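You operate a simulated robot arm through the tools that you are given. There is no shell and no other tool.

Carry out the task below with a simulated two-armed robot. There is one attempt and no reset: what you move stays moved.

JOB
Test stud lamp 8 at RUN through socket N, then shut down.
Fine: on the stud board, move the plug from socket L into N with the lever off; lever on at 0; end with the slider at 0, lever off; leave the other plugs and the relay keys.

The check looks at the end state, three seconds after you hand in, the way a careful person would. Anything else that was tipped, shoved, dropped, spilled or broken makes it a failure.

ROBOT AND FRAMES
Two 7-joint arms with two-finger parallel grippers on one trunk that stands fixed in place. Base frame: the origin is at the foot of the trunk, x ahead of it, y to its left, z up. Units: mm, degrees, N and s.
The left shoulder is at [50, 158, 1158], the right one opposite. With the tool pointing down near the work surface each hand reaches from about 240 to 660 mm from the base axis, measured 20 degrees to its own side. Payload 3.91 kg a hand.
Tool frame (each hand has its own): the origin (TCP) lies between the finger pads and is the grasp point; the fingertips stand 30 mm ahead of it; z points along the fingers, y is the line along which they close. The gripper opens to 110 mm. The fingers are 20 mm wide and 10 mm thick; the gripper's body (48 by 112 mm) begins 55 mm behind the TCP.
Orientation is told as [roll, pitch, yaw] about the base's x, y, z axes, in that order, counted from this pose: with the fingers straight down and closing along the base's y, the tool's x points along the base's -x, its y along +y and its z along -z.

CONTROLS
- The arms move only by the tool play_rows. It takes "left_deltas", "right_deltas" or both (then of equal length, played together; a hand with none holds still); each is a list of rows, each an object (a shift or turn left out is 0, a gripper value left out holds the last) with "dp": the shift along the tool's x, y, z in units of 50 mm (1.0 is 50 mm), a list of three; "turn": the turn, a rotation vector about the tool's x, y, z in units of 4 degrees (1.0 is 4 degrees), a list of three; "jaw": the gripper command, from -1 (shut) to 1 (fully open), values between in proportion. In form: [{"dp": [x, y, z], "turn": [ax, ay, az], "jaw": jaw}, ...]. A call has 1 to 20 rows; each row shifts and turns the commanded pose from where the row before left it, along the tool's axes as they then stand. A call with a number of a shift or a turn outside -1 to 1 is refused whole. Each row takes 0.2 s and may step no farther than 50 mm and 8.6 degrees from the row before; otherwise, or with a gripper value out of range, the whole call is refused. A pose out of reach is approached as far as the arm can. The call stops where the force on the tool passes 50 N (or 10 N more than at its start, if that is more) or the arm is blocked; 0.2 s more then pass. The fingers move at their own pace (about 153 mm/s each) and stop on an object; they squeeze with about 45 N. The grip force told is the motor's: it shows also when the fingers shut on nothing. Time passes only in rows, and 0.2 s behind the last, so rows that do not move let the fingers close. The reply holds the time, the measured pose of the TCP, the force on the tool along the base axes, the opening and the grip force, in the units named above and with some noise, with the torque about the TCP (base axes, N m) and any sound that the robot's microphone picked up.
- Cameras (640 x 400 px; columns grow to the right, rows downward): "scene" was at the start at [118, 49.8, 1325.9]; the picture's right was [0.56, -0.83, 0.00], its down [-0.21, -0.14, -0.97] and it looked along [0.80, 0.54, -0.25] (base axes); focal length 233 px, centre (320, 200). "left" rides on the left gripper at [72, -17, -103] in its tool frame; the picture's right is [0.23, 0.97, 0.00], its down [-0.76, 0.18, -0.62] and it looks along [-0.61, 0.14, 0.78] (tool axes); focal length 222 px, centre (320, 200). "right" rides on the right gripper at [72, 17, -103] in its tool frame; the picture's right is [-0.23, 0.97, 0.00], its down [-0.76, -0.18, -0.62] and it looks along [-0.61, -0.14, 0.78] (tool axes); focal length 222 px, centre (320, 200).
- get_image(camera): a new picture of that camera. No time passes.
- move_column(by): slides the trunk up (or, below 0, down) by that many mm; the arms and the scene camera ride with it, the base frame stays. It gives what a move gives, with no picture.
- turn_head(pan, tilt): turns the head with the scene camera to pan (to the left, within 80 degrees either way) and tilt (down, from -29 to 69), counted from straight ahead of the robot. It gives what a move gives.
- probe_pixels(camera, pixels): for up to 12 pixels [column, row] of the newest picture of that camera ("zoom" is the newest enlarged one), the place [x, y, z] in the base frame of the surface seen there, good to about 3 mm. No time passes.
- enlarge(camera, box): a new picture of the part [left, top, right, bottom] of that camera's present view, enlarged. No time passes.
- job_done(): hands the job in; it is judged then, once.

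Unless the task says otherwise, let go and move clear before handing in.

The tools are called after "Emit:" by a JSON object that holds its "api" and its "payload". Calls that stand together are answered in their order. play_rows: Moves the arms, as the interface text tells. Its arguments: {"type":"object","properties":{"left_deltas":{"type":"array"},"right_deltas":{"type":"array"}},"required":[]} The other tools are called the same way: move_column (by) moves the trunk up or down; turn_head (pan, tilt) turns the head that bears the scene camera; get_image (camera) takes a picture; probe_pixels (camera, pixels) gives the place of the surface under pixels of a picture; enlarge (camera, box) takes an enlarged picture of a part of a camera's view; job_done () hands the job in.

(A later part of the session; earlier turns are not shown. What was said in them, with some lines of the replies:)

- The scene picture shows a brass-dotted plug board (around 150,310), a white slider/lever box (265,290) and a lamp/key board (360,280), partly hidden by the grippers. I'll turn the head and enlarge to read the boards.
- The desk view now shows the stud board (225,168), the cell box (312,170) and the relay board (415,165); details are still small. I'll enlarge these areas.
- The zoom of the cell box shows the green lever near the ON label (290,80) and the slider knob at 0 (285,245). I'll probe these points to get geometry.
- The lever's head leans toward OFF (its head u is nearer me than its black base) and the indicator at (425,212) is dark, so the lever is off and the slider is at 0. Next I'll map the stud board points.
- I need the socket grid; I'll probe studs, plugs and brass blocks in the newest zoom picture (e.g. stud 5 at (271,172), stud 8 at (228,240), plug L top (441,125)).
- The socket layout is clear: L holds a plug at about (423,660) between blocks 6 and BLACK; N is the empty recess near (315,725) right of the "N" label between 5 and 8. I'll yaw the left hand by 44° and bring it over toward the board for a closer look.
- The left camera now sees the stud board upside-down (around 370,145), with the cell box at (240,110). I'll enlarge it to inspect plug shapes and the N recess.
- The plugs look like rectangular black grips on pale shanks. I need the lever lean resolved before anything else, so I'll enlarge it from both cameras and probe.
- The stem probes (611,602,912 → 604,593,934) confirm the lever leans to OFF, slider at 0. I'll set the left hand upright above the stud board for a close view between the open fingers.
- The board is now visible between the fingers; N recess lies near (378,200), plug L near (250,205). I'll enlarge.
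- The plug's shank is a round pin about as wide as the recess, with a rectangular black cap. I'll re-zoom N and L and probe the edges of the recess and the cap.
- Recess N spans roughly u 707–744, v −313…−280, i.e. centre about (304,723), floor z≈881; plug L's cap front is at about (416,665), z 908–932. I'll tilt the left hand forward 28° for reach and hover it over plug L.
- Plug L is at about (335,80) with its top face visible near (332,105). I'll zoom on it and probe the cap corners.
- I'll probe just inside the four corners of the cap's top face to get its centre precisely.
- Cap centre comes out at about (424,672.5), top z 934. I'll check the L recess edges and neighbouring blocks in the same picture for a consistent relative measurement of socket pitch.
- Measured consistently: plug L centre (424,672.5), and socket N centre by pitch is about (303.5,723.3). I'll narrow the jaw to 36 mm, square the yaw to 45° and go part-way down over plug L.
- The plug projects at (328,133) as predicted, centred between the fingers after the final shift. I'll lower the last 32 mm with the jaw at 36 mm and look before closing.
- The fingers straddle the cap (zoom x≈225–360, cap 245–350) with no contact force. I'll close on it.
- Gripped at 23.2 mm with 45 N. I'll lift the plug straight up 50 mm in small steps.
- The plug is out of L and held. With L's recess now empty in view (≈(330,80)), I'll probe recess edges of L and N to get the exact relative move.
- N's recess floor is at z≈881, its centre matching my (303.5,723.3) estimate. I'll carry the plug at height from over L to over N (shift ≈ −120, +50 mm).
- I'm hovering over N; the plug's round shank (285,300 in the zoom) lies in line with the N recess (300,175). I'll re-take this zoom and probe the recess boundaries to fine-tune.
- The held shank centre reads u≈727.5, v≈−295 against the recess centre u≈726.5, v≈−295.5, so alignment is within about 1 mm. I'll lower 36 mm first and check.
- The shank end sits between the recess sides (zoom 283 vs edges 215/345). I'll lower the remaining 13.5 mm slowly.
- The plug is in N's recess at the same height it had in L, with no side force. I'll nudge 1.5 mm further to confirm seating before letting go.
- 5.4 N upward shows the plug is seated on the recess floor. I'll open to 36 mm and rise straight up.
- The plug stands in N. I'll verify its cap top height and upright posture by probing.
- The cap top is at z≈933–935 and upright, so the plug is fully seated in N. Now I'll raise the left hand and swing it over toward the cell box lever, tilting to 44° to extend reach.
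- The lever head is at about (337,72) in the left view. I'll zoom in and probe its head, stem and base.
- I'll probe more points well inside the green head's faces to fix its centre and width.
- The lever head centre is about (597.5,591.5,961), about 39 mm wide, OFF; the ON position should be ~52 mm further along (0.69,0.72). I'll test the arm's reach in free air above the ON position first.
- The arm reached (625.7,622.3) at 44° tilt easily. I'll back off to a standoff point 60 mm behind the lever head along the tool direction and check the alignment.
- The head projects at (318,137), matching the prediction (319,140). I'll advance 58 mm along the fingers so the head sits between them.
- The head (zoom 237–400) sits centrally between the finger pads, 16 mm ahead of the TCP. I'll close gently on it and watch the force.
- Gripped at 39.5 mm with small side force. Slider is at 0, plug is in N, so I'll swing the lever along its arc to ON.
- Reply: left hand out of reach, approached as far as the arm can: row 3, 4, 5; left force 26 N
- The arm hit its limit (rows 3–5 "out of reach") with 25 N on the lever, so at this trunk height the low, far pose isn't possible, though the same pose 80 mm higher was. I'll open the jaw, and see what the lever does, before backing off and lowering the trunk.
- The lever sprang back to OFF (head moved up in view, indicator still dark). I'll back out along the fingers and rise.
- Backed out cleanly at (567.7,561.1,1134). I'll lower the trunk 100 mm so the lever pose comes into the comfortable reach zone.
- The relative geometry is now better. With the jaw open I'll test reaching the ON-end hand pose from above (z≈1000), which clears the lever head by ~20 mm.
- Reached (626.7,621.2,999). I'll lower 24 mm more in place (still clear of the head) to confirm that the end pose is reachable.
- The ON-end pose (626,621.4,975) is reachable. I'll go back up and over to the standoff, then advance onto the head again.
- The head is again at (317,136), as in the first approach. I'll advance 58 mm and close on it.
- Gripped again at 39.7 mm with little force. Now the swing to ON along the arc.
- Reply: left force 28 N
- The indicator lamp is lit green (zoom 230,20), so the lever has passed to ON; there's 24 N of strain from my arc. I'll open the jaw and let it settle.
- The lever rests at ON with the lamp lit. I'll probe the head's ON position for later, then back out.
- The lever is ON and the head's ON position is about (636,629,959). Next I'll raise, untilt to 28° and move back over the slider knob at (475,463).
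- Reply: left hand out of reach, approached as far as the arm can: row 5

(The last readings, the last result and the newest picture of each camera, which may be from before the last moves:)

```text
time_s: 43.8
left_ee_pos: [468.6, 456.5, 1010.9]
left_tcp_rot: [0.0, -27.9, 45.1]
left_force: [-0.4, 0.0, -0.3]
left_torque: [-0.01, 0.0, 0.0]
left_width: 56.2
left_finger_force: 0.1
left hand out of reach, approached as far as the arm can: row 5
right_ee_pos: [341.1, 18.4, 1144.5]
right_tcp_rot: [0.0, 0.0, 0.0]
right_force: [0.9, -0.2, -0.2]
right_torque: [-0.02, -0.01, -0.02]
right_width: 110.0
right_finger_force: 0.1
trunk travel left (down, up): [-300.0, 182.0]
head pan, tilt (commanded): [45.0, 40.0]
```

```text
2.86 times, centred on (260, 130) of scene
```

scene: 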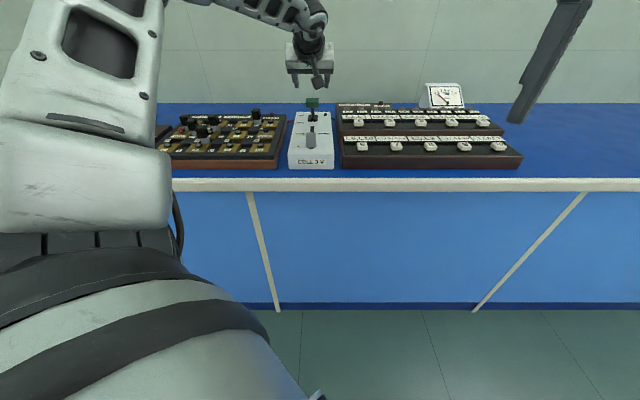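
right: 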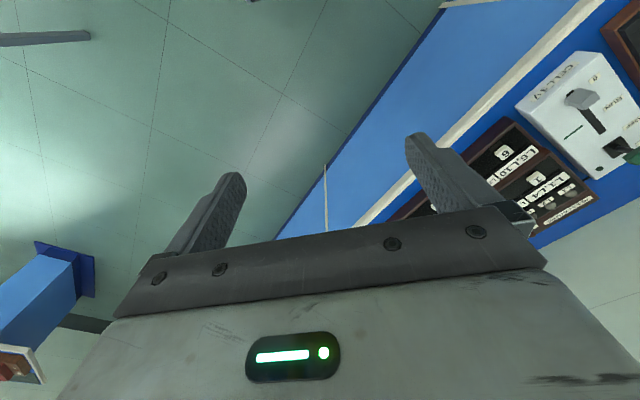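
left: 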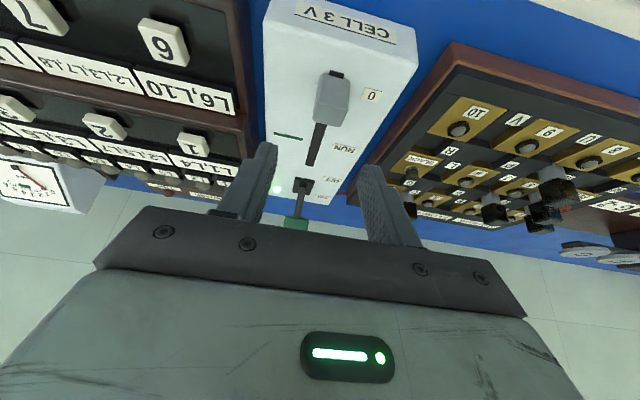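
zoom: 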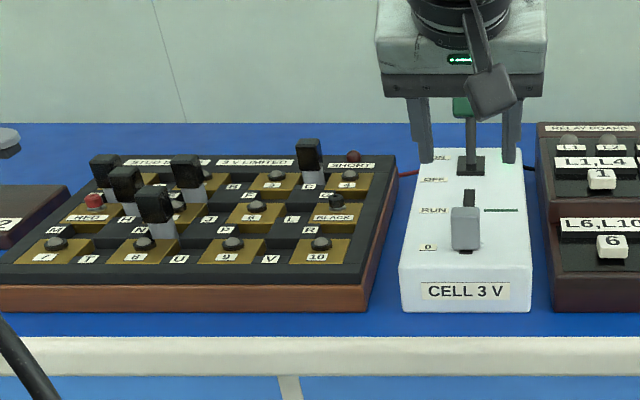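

The slider knob is at (333,95) in the left view, near "0". I'll zoom and probe the knob, slot, RUN line and "0" label.

Emit:
{"api": "enlarge", "payload": {"camera": "left", "box": [260, 50, 400, 215]}}

Emit:
{"api": "probe_pixels", "payload": {"camera": "zoom", "pixels": [[165, 70], [220, 80], [165, 135], [185, 150], [215, 155], [170, 100], [195, 110], [65, 205], [205, 235], [160, 220], [140, 275], [272, 110]]}}

```text
2.42 times, centred on (330, 132) of left
```

zoom: 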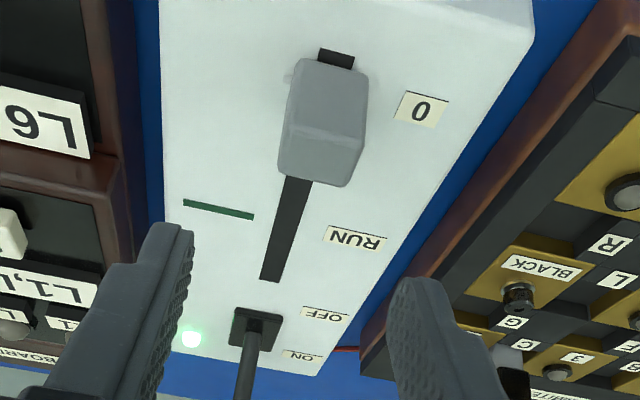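

```text
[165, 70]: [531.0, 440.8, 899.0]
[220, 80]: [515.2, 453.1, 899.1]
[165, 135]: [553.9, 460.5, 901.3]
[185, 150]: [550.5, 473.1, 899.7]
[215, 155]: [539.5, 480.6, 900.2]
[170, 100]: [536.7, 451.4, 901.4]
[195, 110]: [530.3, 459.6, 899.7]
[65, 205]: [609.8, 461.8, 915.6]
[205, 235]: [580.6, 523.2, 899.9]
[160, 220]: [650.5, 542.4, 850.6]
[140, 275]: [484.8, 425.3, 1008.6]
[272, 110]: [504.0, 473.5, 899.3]
```

My pixel guesses missed; the knob in the zoom is at (325,120), the green RUN line at (218,209). I'll probe the right pixels.

Emit:
{"api": "probe_pixels", "payload": {"camera": "zoom", "pixels": [[312, 66], [355, 78], [296, 125], [358, 138], [286, 165], [345, 178], [320, 155], [325, 100], [218, 209], [355, 240], [270, 276], [337, 54]]}}

Emit:
{"api": "probe_pixels", "payload": {"camera": "zoom", "pixels": [[190, 203], [250, 216], [422, 110], [296, 190], [285, 230], [100, 190], [60, 290], [150, 190], [175, 120], [90, 130]]}}

```text
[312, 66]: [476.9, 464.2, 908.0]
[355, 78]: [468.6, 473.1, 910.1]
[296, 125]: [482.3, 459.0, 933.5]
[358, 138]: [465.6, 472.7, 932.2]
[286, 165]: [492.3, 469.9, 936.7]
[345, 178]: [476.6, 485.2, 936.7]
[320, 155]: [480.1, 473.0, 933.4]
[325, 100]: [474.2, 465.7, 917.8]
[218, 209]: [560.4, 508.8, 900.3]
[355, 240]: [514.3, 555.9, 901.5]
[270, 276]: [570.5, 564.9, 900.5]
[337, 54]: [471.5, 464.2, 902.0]
```

```text
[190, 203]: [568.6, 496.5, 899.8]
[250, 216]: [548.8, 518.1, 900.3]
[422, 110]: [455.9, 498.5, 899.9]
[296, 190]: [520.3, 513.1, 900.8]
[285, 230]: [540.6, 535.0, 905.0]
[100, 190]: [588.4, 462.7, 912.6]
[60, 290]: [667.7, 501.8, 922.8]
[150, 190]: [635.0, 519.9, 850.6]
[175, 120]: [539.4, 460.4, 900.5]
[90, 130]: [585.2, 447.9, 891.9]
```

Knob top centre is about (479,472,935), width ~25 mm; RUN line is at u≈754, i.e. 82 mm ahead of the knob, and the slot goes on beyond RUN so I must stop there. I'll lower the open fingers around the knob.

Emit:
{"api": "play_rows", "payload": {"left_deltas": [{"dp": [0.12, 0.0165, 0.349]}, {"dp": [0.12, 0.0165, 0.349]}, {"dp": [0.12, 0.0165, 0.349]}, {"dp": [0.12, 0.0165, 0.349]}, {}]}}

Emit:
{"api": "enlarge", "payload": {"camera": "left", "box": [230, 80, 410, 240]}}

Emit:
{"api": "enlarge", "payload": {"camera": "scene", "box": [270, 80, 370, 190]}}

```text
time_s: 45.0
left_ee_pos: [475.2, 467.2, 937.1]
left_tcp_rot: [0.0, -27.9, 45.0]
left_force: [0.9, -0.1, -0.5]
left_torque: [0.01, -0.01, -0.02]
left_width: 56.1
left_finger_force: 0.1
right_ee_pos: [340.9, 20.4, 1144.4]
right_tcp_rot: [-0.1, 0.0, 0.0]
right_force: [0.7, 0.8, -0.8]
right_torque: [-0.02, 0.0, 0.01]
right_width: 109.9
right_finger_force: 0.2
trunk travel left (down, up): [-300.0, 182.0]
head pan, tilt (commanded): [45.0, 40.0]
```

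```text
2.50 times, centred on (320, 160) of left
```

zoom: 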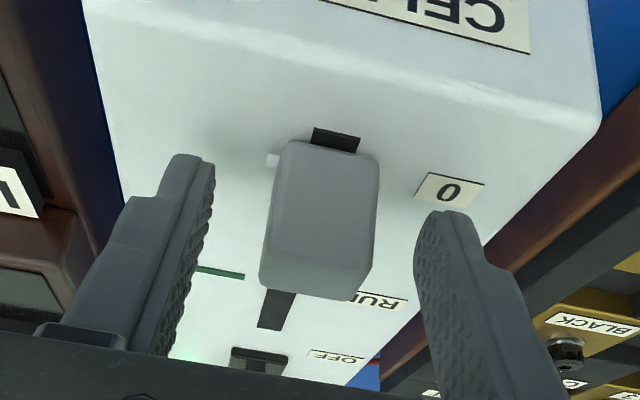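

```text
3.64 times, centred on (320, 135) of scene
```

zoom: 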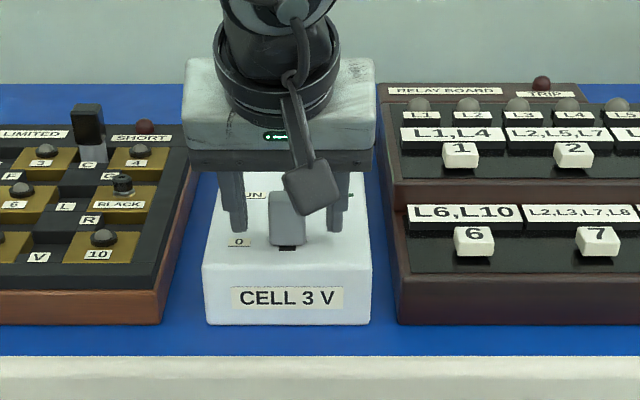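

The fingers straddle the knob with clearance; there's a small white pointer tab on the knob's side at (272,160) that should align with the green line. I'll probe it before closing.

Emit:
{"api": "enlarge", "payload": {"camera": "left", "box": [300, 120, 390, 205]}}

Emit:
{"api": "probe_pixels", "payload": {"camera": "zoom", "pixels": [[178, 118], [205, 100], [215, 160], [340, 120], [300, 200], [200, 250], [310, 330], [220, 340], [380, 200]]}}

```text
4.71 times, centred on (345, 162) of left
```

zoom: 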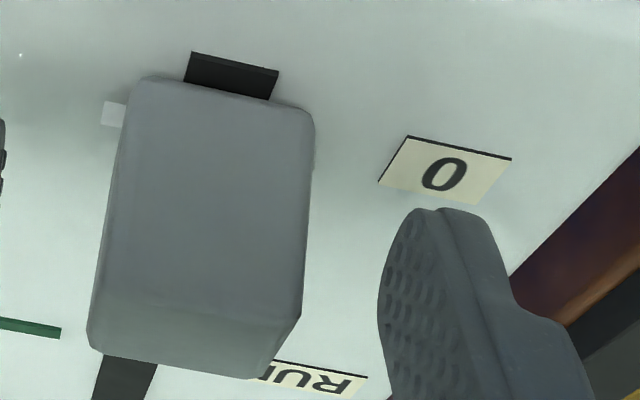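

```text
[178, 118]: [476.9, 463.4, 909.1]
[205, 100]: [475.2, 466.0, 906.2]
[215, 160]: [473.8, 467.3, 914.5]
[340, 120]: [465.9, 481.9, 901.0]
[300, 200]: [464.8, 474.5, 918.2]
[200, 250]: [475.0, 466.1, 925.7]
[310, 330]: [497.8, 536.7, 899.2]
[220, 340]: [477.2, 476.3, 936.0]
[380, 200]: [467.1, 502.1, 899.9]
```

The tab is at (113,115) in this zoom; I'll probe it and the green line end.

Emit:
{"api": "probe_pixels", "payload": {"camera": "zoom", "pixels": [[113, 115], [108, 108], [110, 122], [30, 328], [10, 325], [55, 333]]}}

```text
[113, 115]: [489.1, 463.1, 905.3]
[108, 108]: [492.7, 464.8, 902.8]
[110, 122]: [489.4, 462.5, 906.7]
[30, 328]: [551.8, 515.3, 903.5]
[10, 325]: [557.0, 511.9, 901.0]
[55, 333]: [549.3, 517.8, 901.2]
```

The pointer tab is at u≈674.3, z≈905 and the RUN line at u≈755.4: travel 81 mm. I'll raise 5 mm to keep the fingers above the tab, then close on the knob.

Emit:
{"api": "play_rows", "payload": {"left_deltas": [{"dp": [-0.047, 0, -0.088]}, {"jaw": -0.4}, {"jaw": -0.4}, {"jaw": -1}, {"jaw": -1}]}}

Emit:
{"api": "enlarge", "payload": {"camera": "left", "box": [230, 80, 410, 240]}}

```text
time_s: 46.2
left_ee_pos: [474.2, 467.6, 944.1]
left_tcp_rot: [-0.1, -28.0, 44.9]
left_force: [3.4, -3.1, -0.8]
left_torque: [-0.14, -0.33, -0.11]
left_width: 25.7
left_finger_force: 45.3
right_ee_pos: [340.0, 18.5, 1143.9]
right_tcp_rot: [0.0, -0.1, 0.1]
right_force: [0.2, 0.4, -0.5]
right_torque: [0.01, 0.0, 0.02]
right_width: 110.0
right_finger_force: 0.0
trunk travel left (down, up): [-300.0, 182.0]
head pan, tilt (commanded): [45.0, 40.0]
```

```text
2.50 times, centred on (320, 160) of left
```

zoom: 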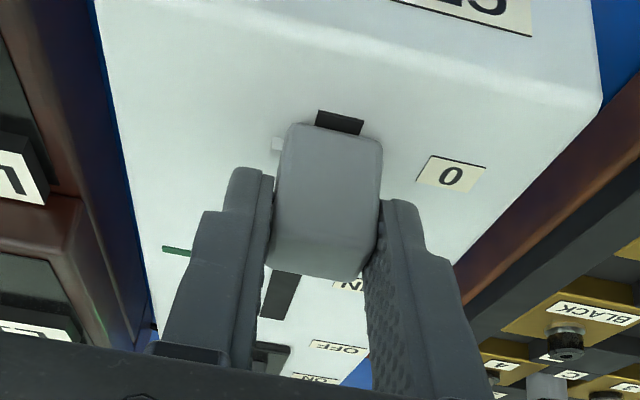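

The knob is gripped (25.7 mm) with little side force. I'll slide it 40 mm toward RUN first and read the force.

Emit:
{"api": "play_rows", "payload": {"left_deltas": [{"dp": [-0.1766, 0.0015, 0.0938]}, {"dp": [-0.1766, 0.0015, 0.0938]}, {"dp": [-0.1766, 0.0015, 0.0938]}, {"dp": [-0.1766, 0.0015, 0.0938]}, {}]}}

Emit:
{"api": "enlarge", "payload": {"camera": "left", "box": [210, 60, 410, 240]}}

Emit:
{"api": "enlarge", "payload": {"camera": "scene", "box": [150, 80, 370, 190]}}

```text
time_s: 47.4
left_ee_pos: [503.0, 494.8, 942.4]
left_tcp_rot: [0.0, -28.1, 45.1]
left_force: [4.9, -4.6, 6.7]
left_torque: [-0.53, 0.35, 0.09]
left_width: 25.9
left_finger_force: 45.1
right_ee_pos: [340.0, 17.9, 1145.6]
right_tcp_rot: [0.2, 0.1, 0.1]
right_force: [-0.6, -0.1, -0.7]
right_torque: [-0.01, -0.01, -0.01]
right_width: 110.1
right_finger_force: 0.1
trunk travel left (down, up): [-300.0, 182.0]
head pan, tilt (commanded): [45.0, 40.0]
```

```text
2.22 times, centred on (310, 150) of left
```

zoom: 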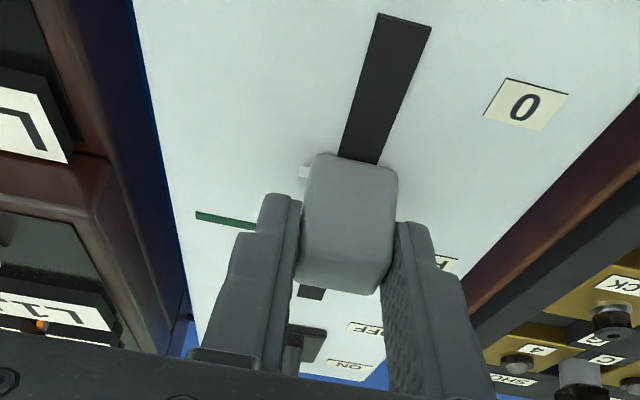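

```text
2.91 times, centred on (260, 135) of scene
```

zoom: 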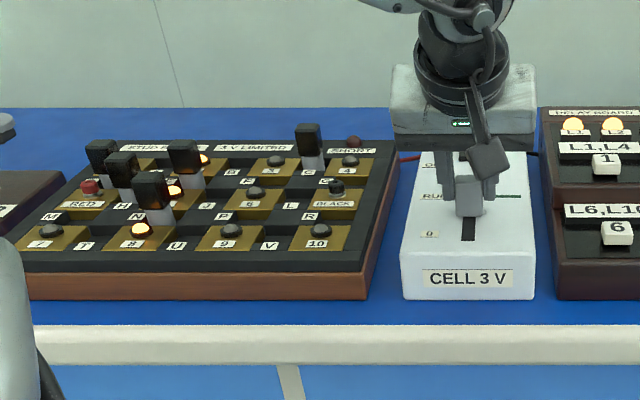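

Knob moves freely; stud lamp 8 (zoom 140,228) is already glowing, along with lamps 5 and 2. I'll slide the remaining 41 mm to the RUN line.

Emit:
{"api": "play_rows", "payload": {"left_deltas": [{"dp": [-0.1766, 0.0015, 0.0938]}, {"dp": [-0.1766, 0.0015, 0.0938]}, {"dp": [-0.1766, 0.0015, 0.0938]}, {"dp": [-0.1766, 0.0015, 0.0938]}, {}]}}

Emit:
{"api": "enlarge", "payload": {"camera": "left", "box": [230, 80, 390, 200]}}

Emit:
{"api": "enlarge", "payload": {"camera": "scene", "box": [150, 80, 370, 190]}}

```text
time_s: 48.6
left_ee_pos: [530.6, 523.0, 943.0]
left_tcp_rot: [0.0, -28.1, 45.1]
left_force: [5.3, -4.1, 7.8]
left_torque: [-0.55, 0.27, -0.07]
left_width: 25.8
left_finger_force: 45.4
right_ee_pos: [341.1, 17.3, 1144.5]
right_tcp_rot: [0.0, -0.1, 0.1]
right_force: [0.2, -0.2, 0.9]
right_torque: [0.0, -0.01, -0.02]
right_width: 110.1
right_finger_force: 0.1
trunk travel left (down, up): [-300.0, 182.0]
head pan, tilt (commanded): [45.0, 40.0]
```

```text
3.33 times, centred on (310, 140) of left
```

zoom: 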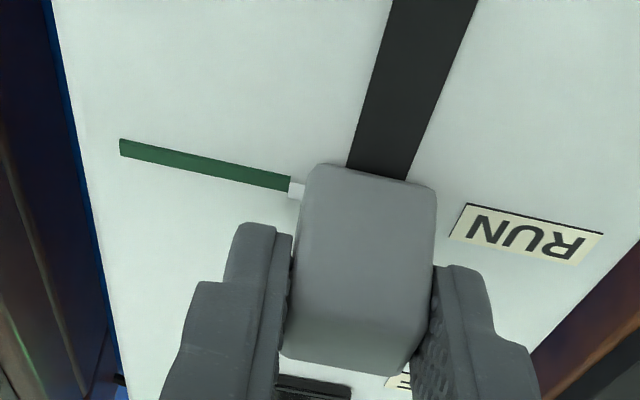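

```text
2.91 times, centred on (260, 135) of scene
```

zoom: 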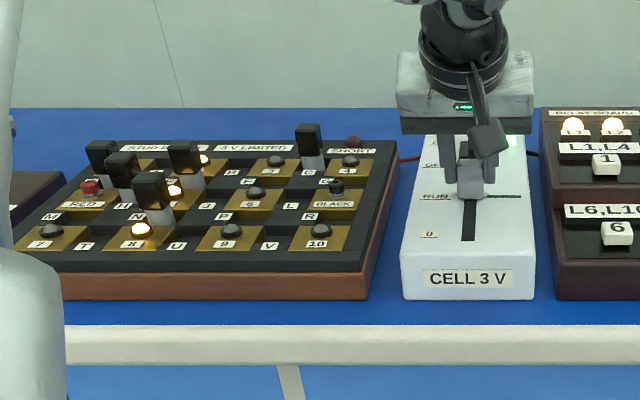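

The knob's pointer tab (297,188) meets the green RUN line, and stud lamp 8 (zoom 140,228) is brightly lit with no SHORT or TRIP light. I'll hold here a second and look closely.

Emit:
{"api": "play_rows", "payload": {"left_deltas": [{}, {}, {}, {}, {}, {}]}}

Emit:
{"api": "enlarge", "payload": {"camera": "scene", "box": [150, 110, 300, 190]}}

Emit:
{"api": "enlarge", "payload": {"camera": "scene", "box": [320, 70, 530, 190]}}

```text
time_s: 50.0
left_ee_pos: [531.0, 523.0, 943.0]
left_tcp_rot: [0.0, -28.1, 45.0]
left_force: [5.9, -5.3, 8.9]
left_torque: [-0.43, 0.27, 0.01]
left_width: 25.8
left_finger_force: 45.1
right_ee_pos: [340.6, 18.2, 1145.4]
right_tcp_rot: [0.1, 0.1, -0.1]
right_force: [0.3, 0.3, 0.9]
right_torque: [-0.01, 0.0, -0.03]
right_width: 109.7
right_finger_force: 0.0
trunk travel left (down, up): [-300.0, 182.0]
head pan, tilt (commanded): [45.0, 40.0]
```

```text
4.27 times, centred on (225, 150) of scene
```

zoom: 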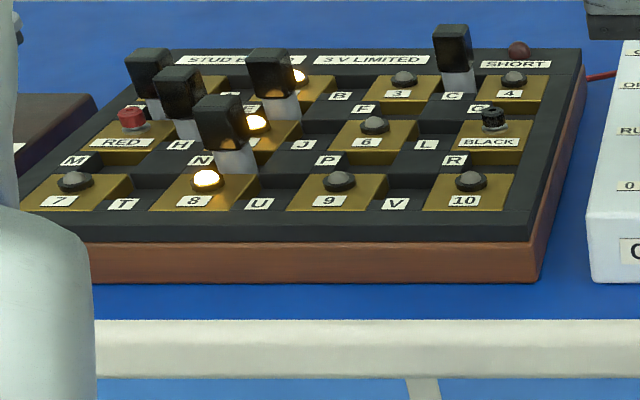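

```text
3.05 times, centred on (425, 130) of scene
```

zoom: 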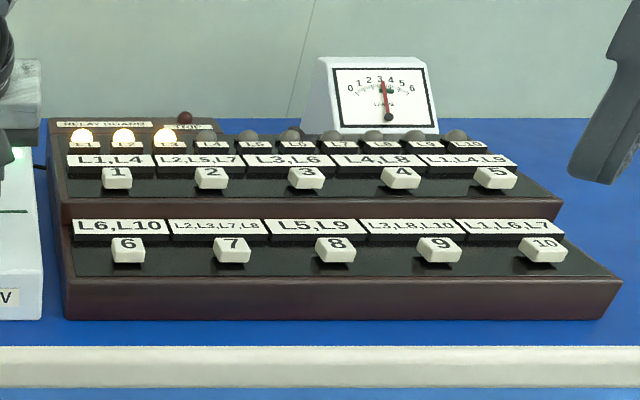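

Lamp 8 is lit steadily and the meter reads about 3.3; the test is done. I'll slide the knob back 80 mm to 0.

Emit:
{"api": "play_rows", "payload": {"left_deltas": [{"dp": [0.1766, -0.0015, -0.0938]}, {"dp": [0.1766, -0.0015, -0.0938]}, {"dp": [0.1766, -0.0015, -0.0938]}, {"dp": [0.1766, -0.0015, -0.0938]}, {"dp": [0.1766, -0.0015, -0.0938]}, {"dp": [0.1766, -0.0015, -0.0938]}, {"dp": [0.1766, -0.0015, -0.0938]}, {"dp": [0.1766, -0.0015, -0.0938]}, {}]}}

Emit:
{"api": "enlarge", "payload": {"camera": "left", "box": [230, 80, 410, 240]}}

Emit:
{"api": "enlarge", "payload": {"camera": "scene", "box": [150, 80, 370, 190]}}

```text
time_s: 52.0
left_ee_pos: [475.0, 467.7, 942.7]
left_tcp_rot: [0.0, -28.1, 45.1]
left_force: [12.1, -1.2, 8.7]
left_torque: [-0.48, 0.43, -0.3]
left_width: 25.9
left_finger_force: 45.1
right_ee_pos: [341.6, 17.5, 1144.9]
right_tcp_rot: [0.2, -0.1, -0.1]
right_force: [0.4, 0.2, -0.6]
right_torque: [-0.01, 0.0, -0.01]
right_width: 109.9
right_finger_force: 0.1
trunk travel left (down, up): [-300.0, 182.0]
head pan, tilt (commanded): [45.0, 40.0]
```

```text
2.50 times, centred on (320, 160) of left
```

zoom: 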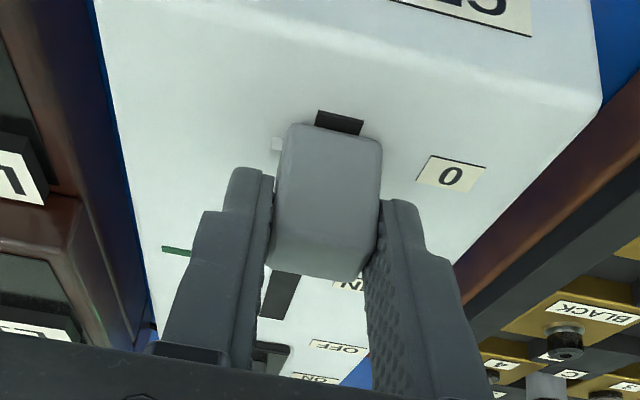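

```text
2.91 times, centred on (260, 135) of scene
```

zoom: 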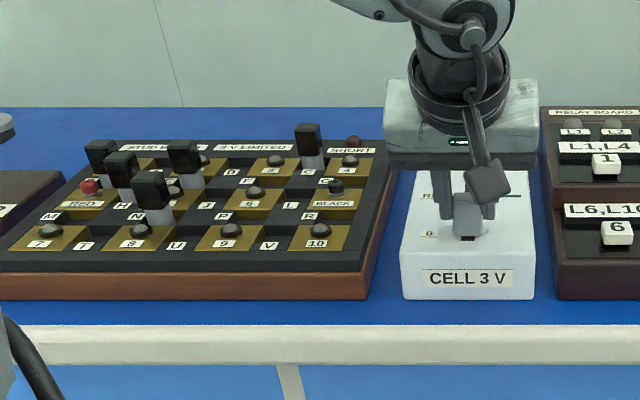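

The knob is back at 0 (same picture as before the move) and all lamps are out. I'll open and rise clear.

Emit:
{"api": "play_rows", "payload": {"left_deltas": [{"jaw": 0.018}, {"jaw": 0.018}, {"dp": [-0.188, 0, -0.353]}, {"dp": [-0.188, 0, -0.353]}, {"dp": [-0.188, 0, -0.353]}, {"dp": [-0.188, 0, -0.353]}, {}]}}

Emit:
{"api": "get_image", "payload": {"camera": "left"}}

Emit:
{"api": "enlarge", "payload": {"camera": "left", "box": [260, 50, 400, 215]}}

Emit:
{"api": "probe_pixels", "payload": {"camera": "zoom", "pixels": [[310, 75], [325, 110]]}}

```text
time_s: 53.6
left_ee_pos: [474.1, 467.7, 1022.7]
left_tcp_rot: [0.0, -28.0, 45.1]
left_force: [0.2, -0.2, 0.6]
left_torque: [-0.02, 0.02, 0.02]
left_width: 56.0
left_finger_force: 0.0
right_ee_pos: [341.3, 18.6, 1145.8]
right_tcp_rot: [0.0, 0.0, 0.0]
right_force: [-0.2, 0.3, 0.4]
right_torque: [-0.02, 0.0, 0.03]
right_width: 110.2
right_finger_force: 0.0
trunk travel left (down, up): [-300.0, 182.0]
head pan, tilt (commanded): [45.0, 40.0]
```

```text
taken
```

left: 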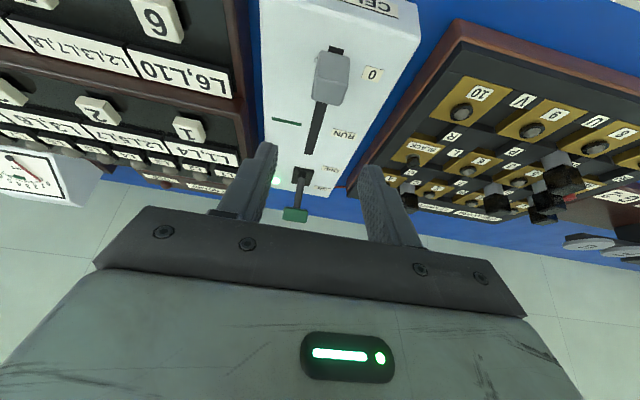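

```text
2.42 times, centred on (330, 132) of left
```

zoom: 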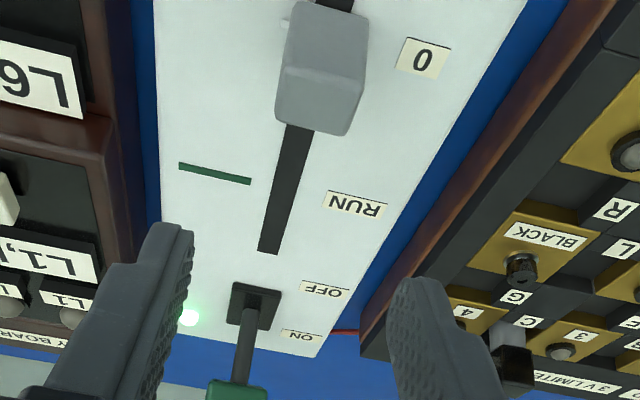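

```text
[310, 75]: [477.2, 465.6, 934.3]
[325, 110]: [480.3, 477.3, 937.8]
```

I'll verify that the knob returned to the same place by probing its top corners and the pointer tab at (285,24).

Emit:
{"api": "probe_pixels", "payload": {"camera": "zoom", "pixels": [[290, 70], [358, 84], [280, 115], [345, 130], [285, 24], [422, 58], [320, 4], [215, 173]]}}

Emit:
{"api": "enlarge", "payload": {"camera": "left", "box": [290, 20, 400, 110]}}

Emit:
{"api": "probe_pixels", "payload": {"camera": "zoom", "pixels": [[147, 155], [260, 115], [200, 110]]}}

```text
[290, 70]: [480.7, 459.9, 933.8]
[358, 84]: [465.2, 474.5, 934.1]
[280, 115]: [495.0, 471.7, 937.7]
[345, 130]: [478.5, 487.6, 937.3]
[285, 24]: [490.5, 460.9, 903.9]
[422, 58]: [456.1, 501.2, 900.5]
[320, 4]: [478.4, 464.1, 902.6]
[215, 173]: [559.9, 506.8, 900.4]
```

```text
4.44 times, centred on (345, 65) of left
```

zoom: 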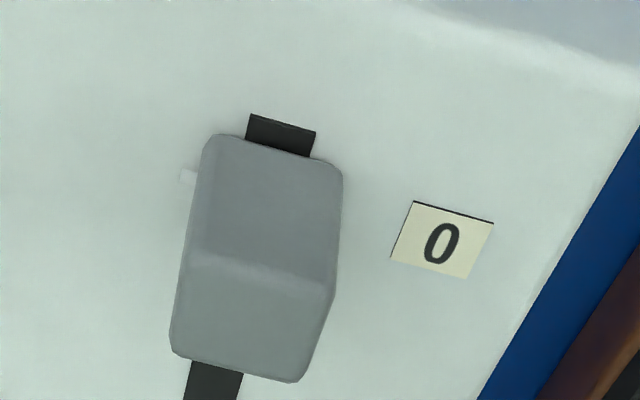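

```text
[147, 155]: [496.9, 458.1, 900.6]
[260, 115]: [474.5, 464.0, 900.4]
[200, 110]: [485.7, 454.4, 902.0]
```

The knob corners and tab match the earlier 0 position within noise. Now I'll raise, tilt back to 44° and go to the standoff behind the lever head with the jaw at 70 mm.

Emit:
{"api": "play_rows", "payload": {"left_deltas": [{"dp": [-0.422, 0, -0.795], "jaw": 0.27}, {"turn": [0, -1, 0]}, {"turn": [0, -1, 0]}, {"turn": [0, -1, 0]}, {"turn": [0, -1, 0]}, {"dp": [-0.444, 0.007, 0.7125]}, {"dp": [-0.444, 0.007, 0.7125]}, {"dp": [-0.444, 0.007, 0.7125]}, {"dp": [-0.444, 0.007, 0.7125]}, {}]}}

Emit:
{"api": "get_image", "payload": {"camera": "left"}}

```text
time_s: 55.8
left_ee_pos: [588.8, 583.6, 1028.2]
left_tcp_rot: [0.1, -44.0, 44.9]
left_force: [0.5, -0.1, 0.1]
left_torque: [-0.05, 0.03, -0.01]
left_width: 70.0
left_finger_force: 0.0
right_ee_pos: [340.4, 18.8, 1144.9]
right_tcp_rot: [0.1, -0.1, 0.0]
right_force: [0.3, -0.1, -0.1]
right_torque: [0.02, -0.01, -0.01]
right_width: 110.3
right_finger_force: 0.0
trunk travel left (down, up): [-300.0, 182.0]
head pan, tilt (commanded): [45.0, 40.0]
```

```text
taken
```

left: 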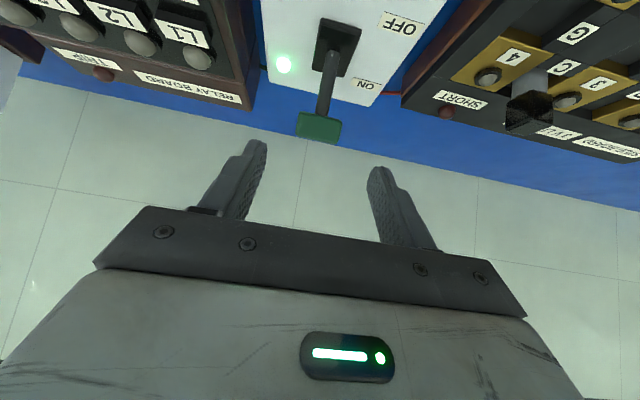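

Same standoff view as before (head at 318,128). I'll advance 75 mm to straddle the head and close on it.

Emit:
{"api": "play_rows", "payload": {"left_deltas": [{"dp": [0, 0, 0.5]}, {"dp": [0, 0, 0.5]}, {"dp": [0, 0, 0.5]}, {}]}}

Emit:
{"api": "enlarge", "payload": {"camera": "left", "box": [220, 60, 420, 260]}}

Emit:
{"api": "play_rows", "payload": {"left_deltas": [{"jaw": -0.15}, {"jaw": -0.15}, {"jaw": -1}, {"jaw": -1}]}}

Emit:
{"api": "enlarge", "payload": {"camera": "left", "box": [220, 60, 420, 260]}}

```text
time_s: 56.8
left_ee_pos: [624.6, 620.4, 972.3]
left_tcp_rot: [0.0, -44.0, 45.0]
left_force: [-0.1, 0.9, -0.4]
left_torque: [-0.01, 0.01, 0.02]
left_width: 69.9
left_finger_force: 0.0
right_ee_pos: [341.1, 18.4, 1144.7]
right_tcp_rot: [0.0, 0.0, 0.0]
right_force: [0.0, 0.8, 0.0]
right_torque: [-0.06, 0.02, -0.01]
right_width: 109.9
right_finger_force: 0.1
trunk travel left (down, up): [-300.0, 182.0]
head pan, tilt (commanded): [45.0, 40.0]
```

```text
2.00 times, centred on (320, 160) of left
```

zoom: 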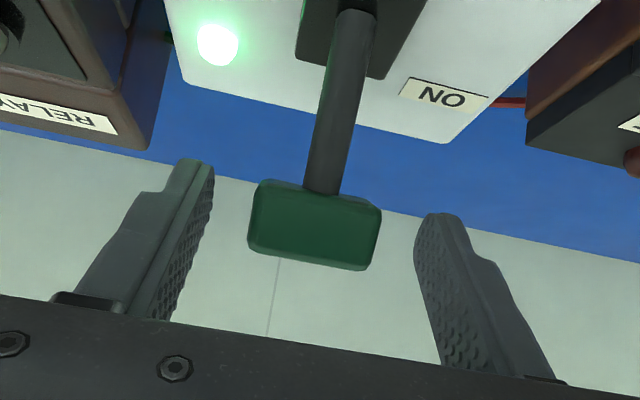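

```text
time_s: 57.8
left_ee_pos: [626.1, 619.5, 973.6]
left_tcp_rot: [-0.1, -44.0, 44.9]
left_force: [5.2, -3.3, -0.3]
left_torque: [-0.27, -0.36, -0.27]
left_width: 39.3
left_finger_force: 45.1
right_ee_pos: [341.0, 18.4, 1143.1]
right_tcp_rot: [0.0, 0.1, 0.0]
right_force: [0.4, -0.5, 0.0]
right_torque: [0.01, 0.02, 0.0]
right_width: 110.0
right_finger_force: 0.1
trunk travel left (down, up): [-300.0, 182.0]
head pan, tilt (commanded): [45.0, 40.0]
```

```text
2.00 times, centred on (320, 160) of left
```

zoom: 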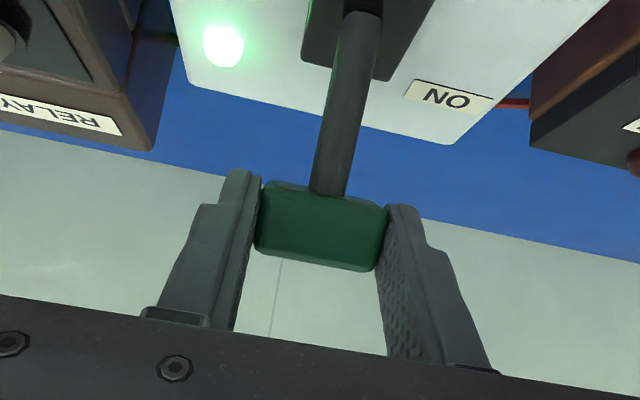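

The head is gripped at 39.3 mm with the lamp still lit and the slider at 0. I'll pull the lever back along its arc to OFF.

Emit:
{"api": "play_rows", "payload": {"left_deltas": [{"dp": [0.098, 0, -0.189]}, {"dp": [0.127, 0, -0.17]}, {"dp": [0.152, 0, -0.147]}, {"dp": [0.175, 0, -0.122]}, {"dp": [0.192, 0, -0.092]}, {}]}}

Emit:
{"api": "enlarge", "payload": {"camera": "left", "box": [220, 60, 420, 260]}}

```text
time_s: 59.2
left_ee_pos: [590.6, 584.1, 973.8]
left_tcp_rot: [-0.3, -44.3, 45.0]
left_force: [21.8, 5.9, 5.2]
left_torque: [1.06, -1.12, -0.12]
left_width: 39.7
left_finger_force: 44.9
right_ee_pos: [343.3, 19.4, 1144.0]
right_tcp_rot: [-0.1, 0.0, -0.1]
right_force: [0.1, -0.5, 0.7]
right_torque: [-0.02, -0.01, 0.02]
right_width: 110.0
right_finger_force: 0.0
trunk travel left (down, up): [-300.0, 182.0]
head pan, tilt (commanded): [45.0, 40.0]
```

```text
2.00 times, centred on (320, 160) of left
```

zoom: 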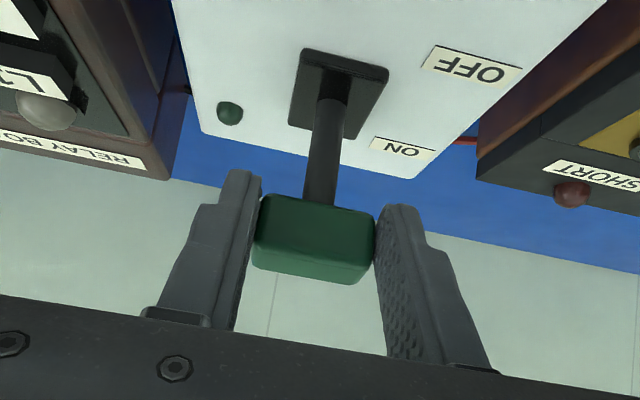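

The indicator is dark and the hand is back at the OFF grip position. I'll open, let the lever settle, and back out along the fingers.

Emit:
{"api": "play_rows", "payload": {"left_deltas": [{"jaw": 0.27}, {"jaw": 0.27}, {}, {"dp": [0, 0, -0.5]}, {"dp": [0, 0, -0.5]}, {"dp": [0, 0, -0.5]}, {}]}}

Emit:
{"api": "get_image", "payload": {"camera": "left"}}

Emit:
{"api": "enlarge", "payload": {"camera": "scene", "box": [150, 80, 370, 190]}}

```text
time_s: 60.8
left_ee_pos: [551.7, 548.2, 1027.1]
left_tcp_rot: [0.0, -44.0, 45.0]
left_force: [0.3, 0.0, 0.2]
left_torque: [0.01, 0.02, 0.05]
left_width: 69.8
left_finger_force: 0.1
right_ee_pos: [341.0, 17.8, 1143.8]
right_tcp_rot: [0.0, 0.0, 0.0]
right_force: [0.2, -0.5, 0.3]
right_torque: [0.01, -0.03, 0.04]
right_width: 110.0
right_finger_force: 0.0
trunk travel left (down, up): [-300.0, 182.0]
head pan, tilt (commanded): [45.0, 40.0]
```

```text
taken
```

left: 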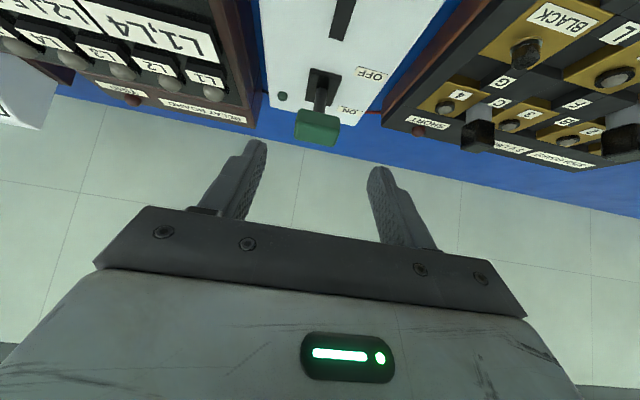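

```text
2.91 times, centred on (260, 135) of scene
```

zoom: 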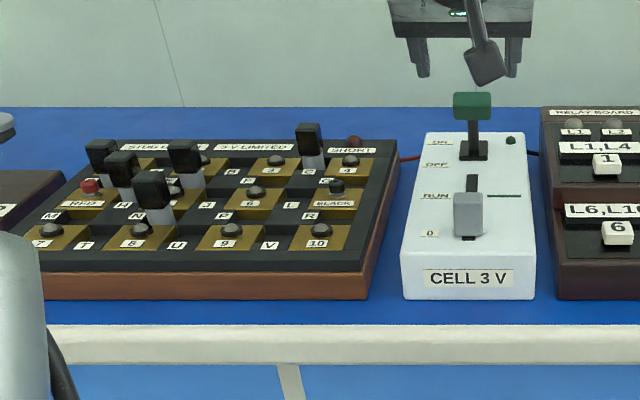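

The lever is back at OFF with its lamp dark. I'll raise the hand well clear and inspect everything once more.

Emit:
{"api": "play_rows", "payload": {"left_deltas": [{"dp": [-0.347, 0, -0.36]}, {"dp": [-0.347, 0, -0.36]}, {"dp": [-0.347, 0, -0.36]}, {"dp": [0.6, 0, -0.58]}, {"dp": [0.6, 0, -0.58]}, {"dp": [0.6, 0, -0.58]}, {"dp": [0.6, 0, -0.58]}, {}]}}

Emit:
{"api": "get_image", "payload": {"camera": "scene"}}

Emit:
{"api": "enlarge", "payload": {"camera": "scene", "box": [150, 90, 300, 180]}}

Emit:
{"api": "enlarge", "payload": {"camera": "scene", "box": [280, 80, 380, 180]}}

Emit:
{"api": "get_image", "payload": {"camera": "left"}}

```text
time_s: 62.6
left_ee_pos: [431.9, 428.8, 1101.9]
left_tcp_rot: [-0.1, -44.0, 45.0]
left_force: [-0.7, 0.1, -0.2]
left_torque: [0.01, -0.01, -0.05]
left_width: 69.9
left_finger_force: 0.0
right_ee_pos: [340.6, 17.9, 1144.4]
right_tcp_rot: [0.1, -0.1, 0.0]
right_force: [0.1, 0.0, 0.3]
right_torque: [-0.02, 0.0, 0.0]
right_width: 109.8
right_finger_force: 0.0
trunk travel left (down, up): [-300.0, 182.0]
head pan, tilt (commanded): [45.0, 40.0]
```

```text
taken
```

scene: 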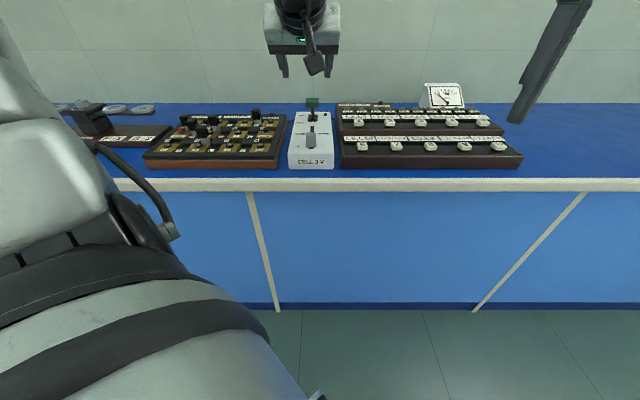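

```text
4.27 times, centred on (225, 135) of scene
```

zoom: 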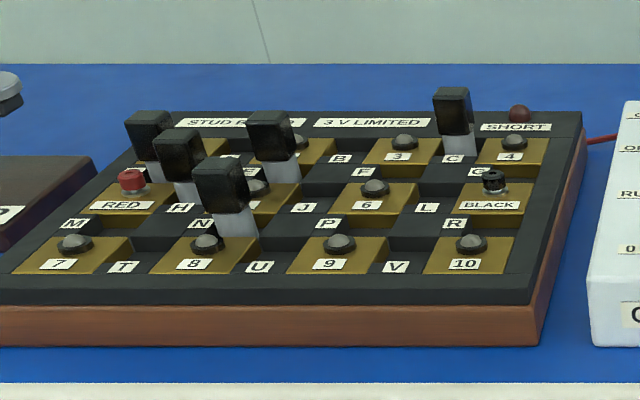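

```text
4.00 times, centred on (330, 130) of scene
```

zoom: 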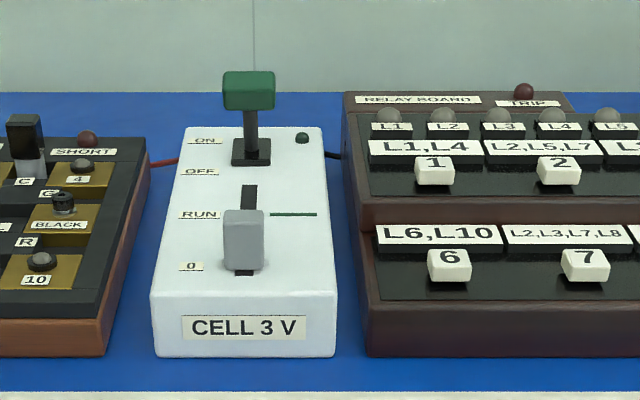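

```text
taken
```

left: 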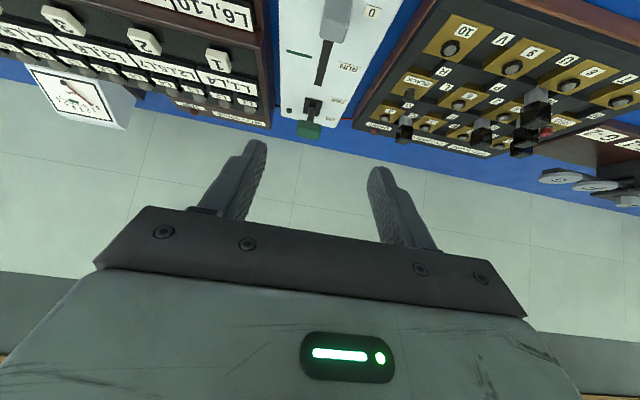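

Plug is in N, slider at 0, lamps dark. I'll do a last probe of the lever head and knob to confirm that both are fully at OFF and 0.

Emit:
{"api": "enlarge", "payload": {"camera": "scene", "box": [280, 80, 380, 180]}}

Emit:
{"api": "probe_pixels", "payload": {"camera": "zoom", "pixels": [[250, 98], [248, 76], [250, 120], [250, 140], [243, 215], [243, 240], [190, 266], [198, 214]]}}

Emit:
{"api": "enlarge", "payload": {"camera": "left", "box": [270, 0, 390, 145]}}

```text
4.00 times, centred on (330, 130) of scene
```

zoom: 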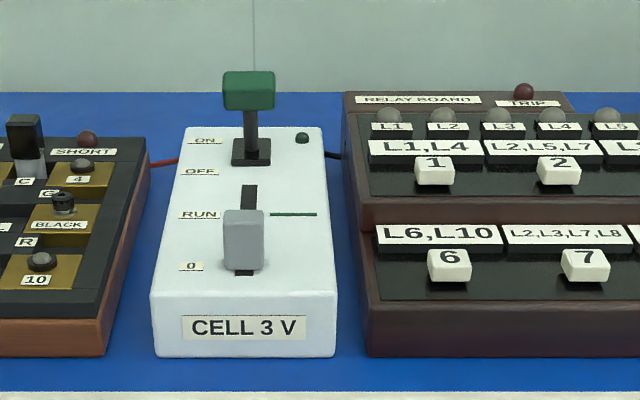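

```text
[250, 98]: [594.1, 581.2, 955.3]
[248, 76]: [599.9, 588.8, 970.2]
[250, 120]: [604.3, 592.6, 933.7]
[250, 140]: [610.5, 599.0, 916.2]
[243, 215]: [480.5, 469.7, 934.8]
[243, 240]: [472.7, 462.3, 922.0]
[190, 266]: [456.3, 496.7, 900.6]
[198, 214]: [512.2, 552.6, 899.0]
```

```text
2.76 times, centred on (330, 72) of left
```

zoom: 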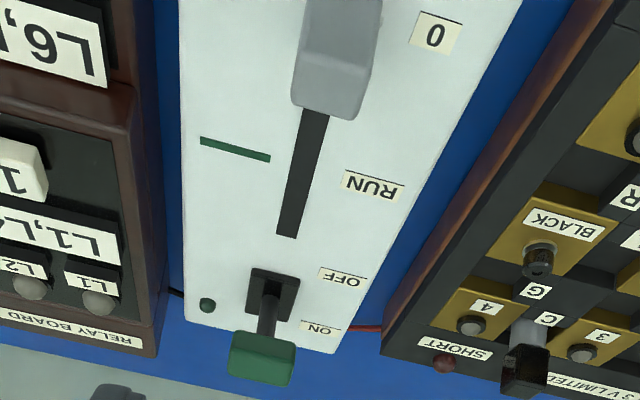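

The lever head (594,581,955 on its front, stem 604,593,934) matches its original OFF readings. The knob (473,462,922) matches its starting 0 position, the plug stands in N, all lamps are dark and both hands are clear, so I'm handing in.

Emit:
{"api": "job_done", "payload": {}}

```text
The job is handed in.
```

The test is done, and stud lamp 8 lit at RUN through socket N. I've handed the job in, but the result isn't back yet.

- **Plug:** with the lever off, I moved the plug from L into N. It seated at the same height it had in L.
- **Lever on:** I switched the lever on with the slider at 0. The first try fell short because the arm couldn't reach. The lever sprang back to OFF with its lamp still dark. I lowered the trunk 100 mm and the second try worked.
- **Test:** at the RUN line, lamp 8 lit steadily, and SHORT and TRIP stayed dark. Stud lamps 5 and 2 also lit, as did L1 to L3 on the relay board.
- **Shutdown:** I brought the slider back to 0, then switched the lever off. Both match their starting positions, and all the lamps are out.

I didn't touch the other plugs or the relay keys. The trunk is still 100 mm lower than at the start, and both hands are clear.
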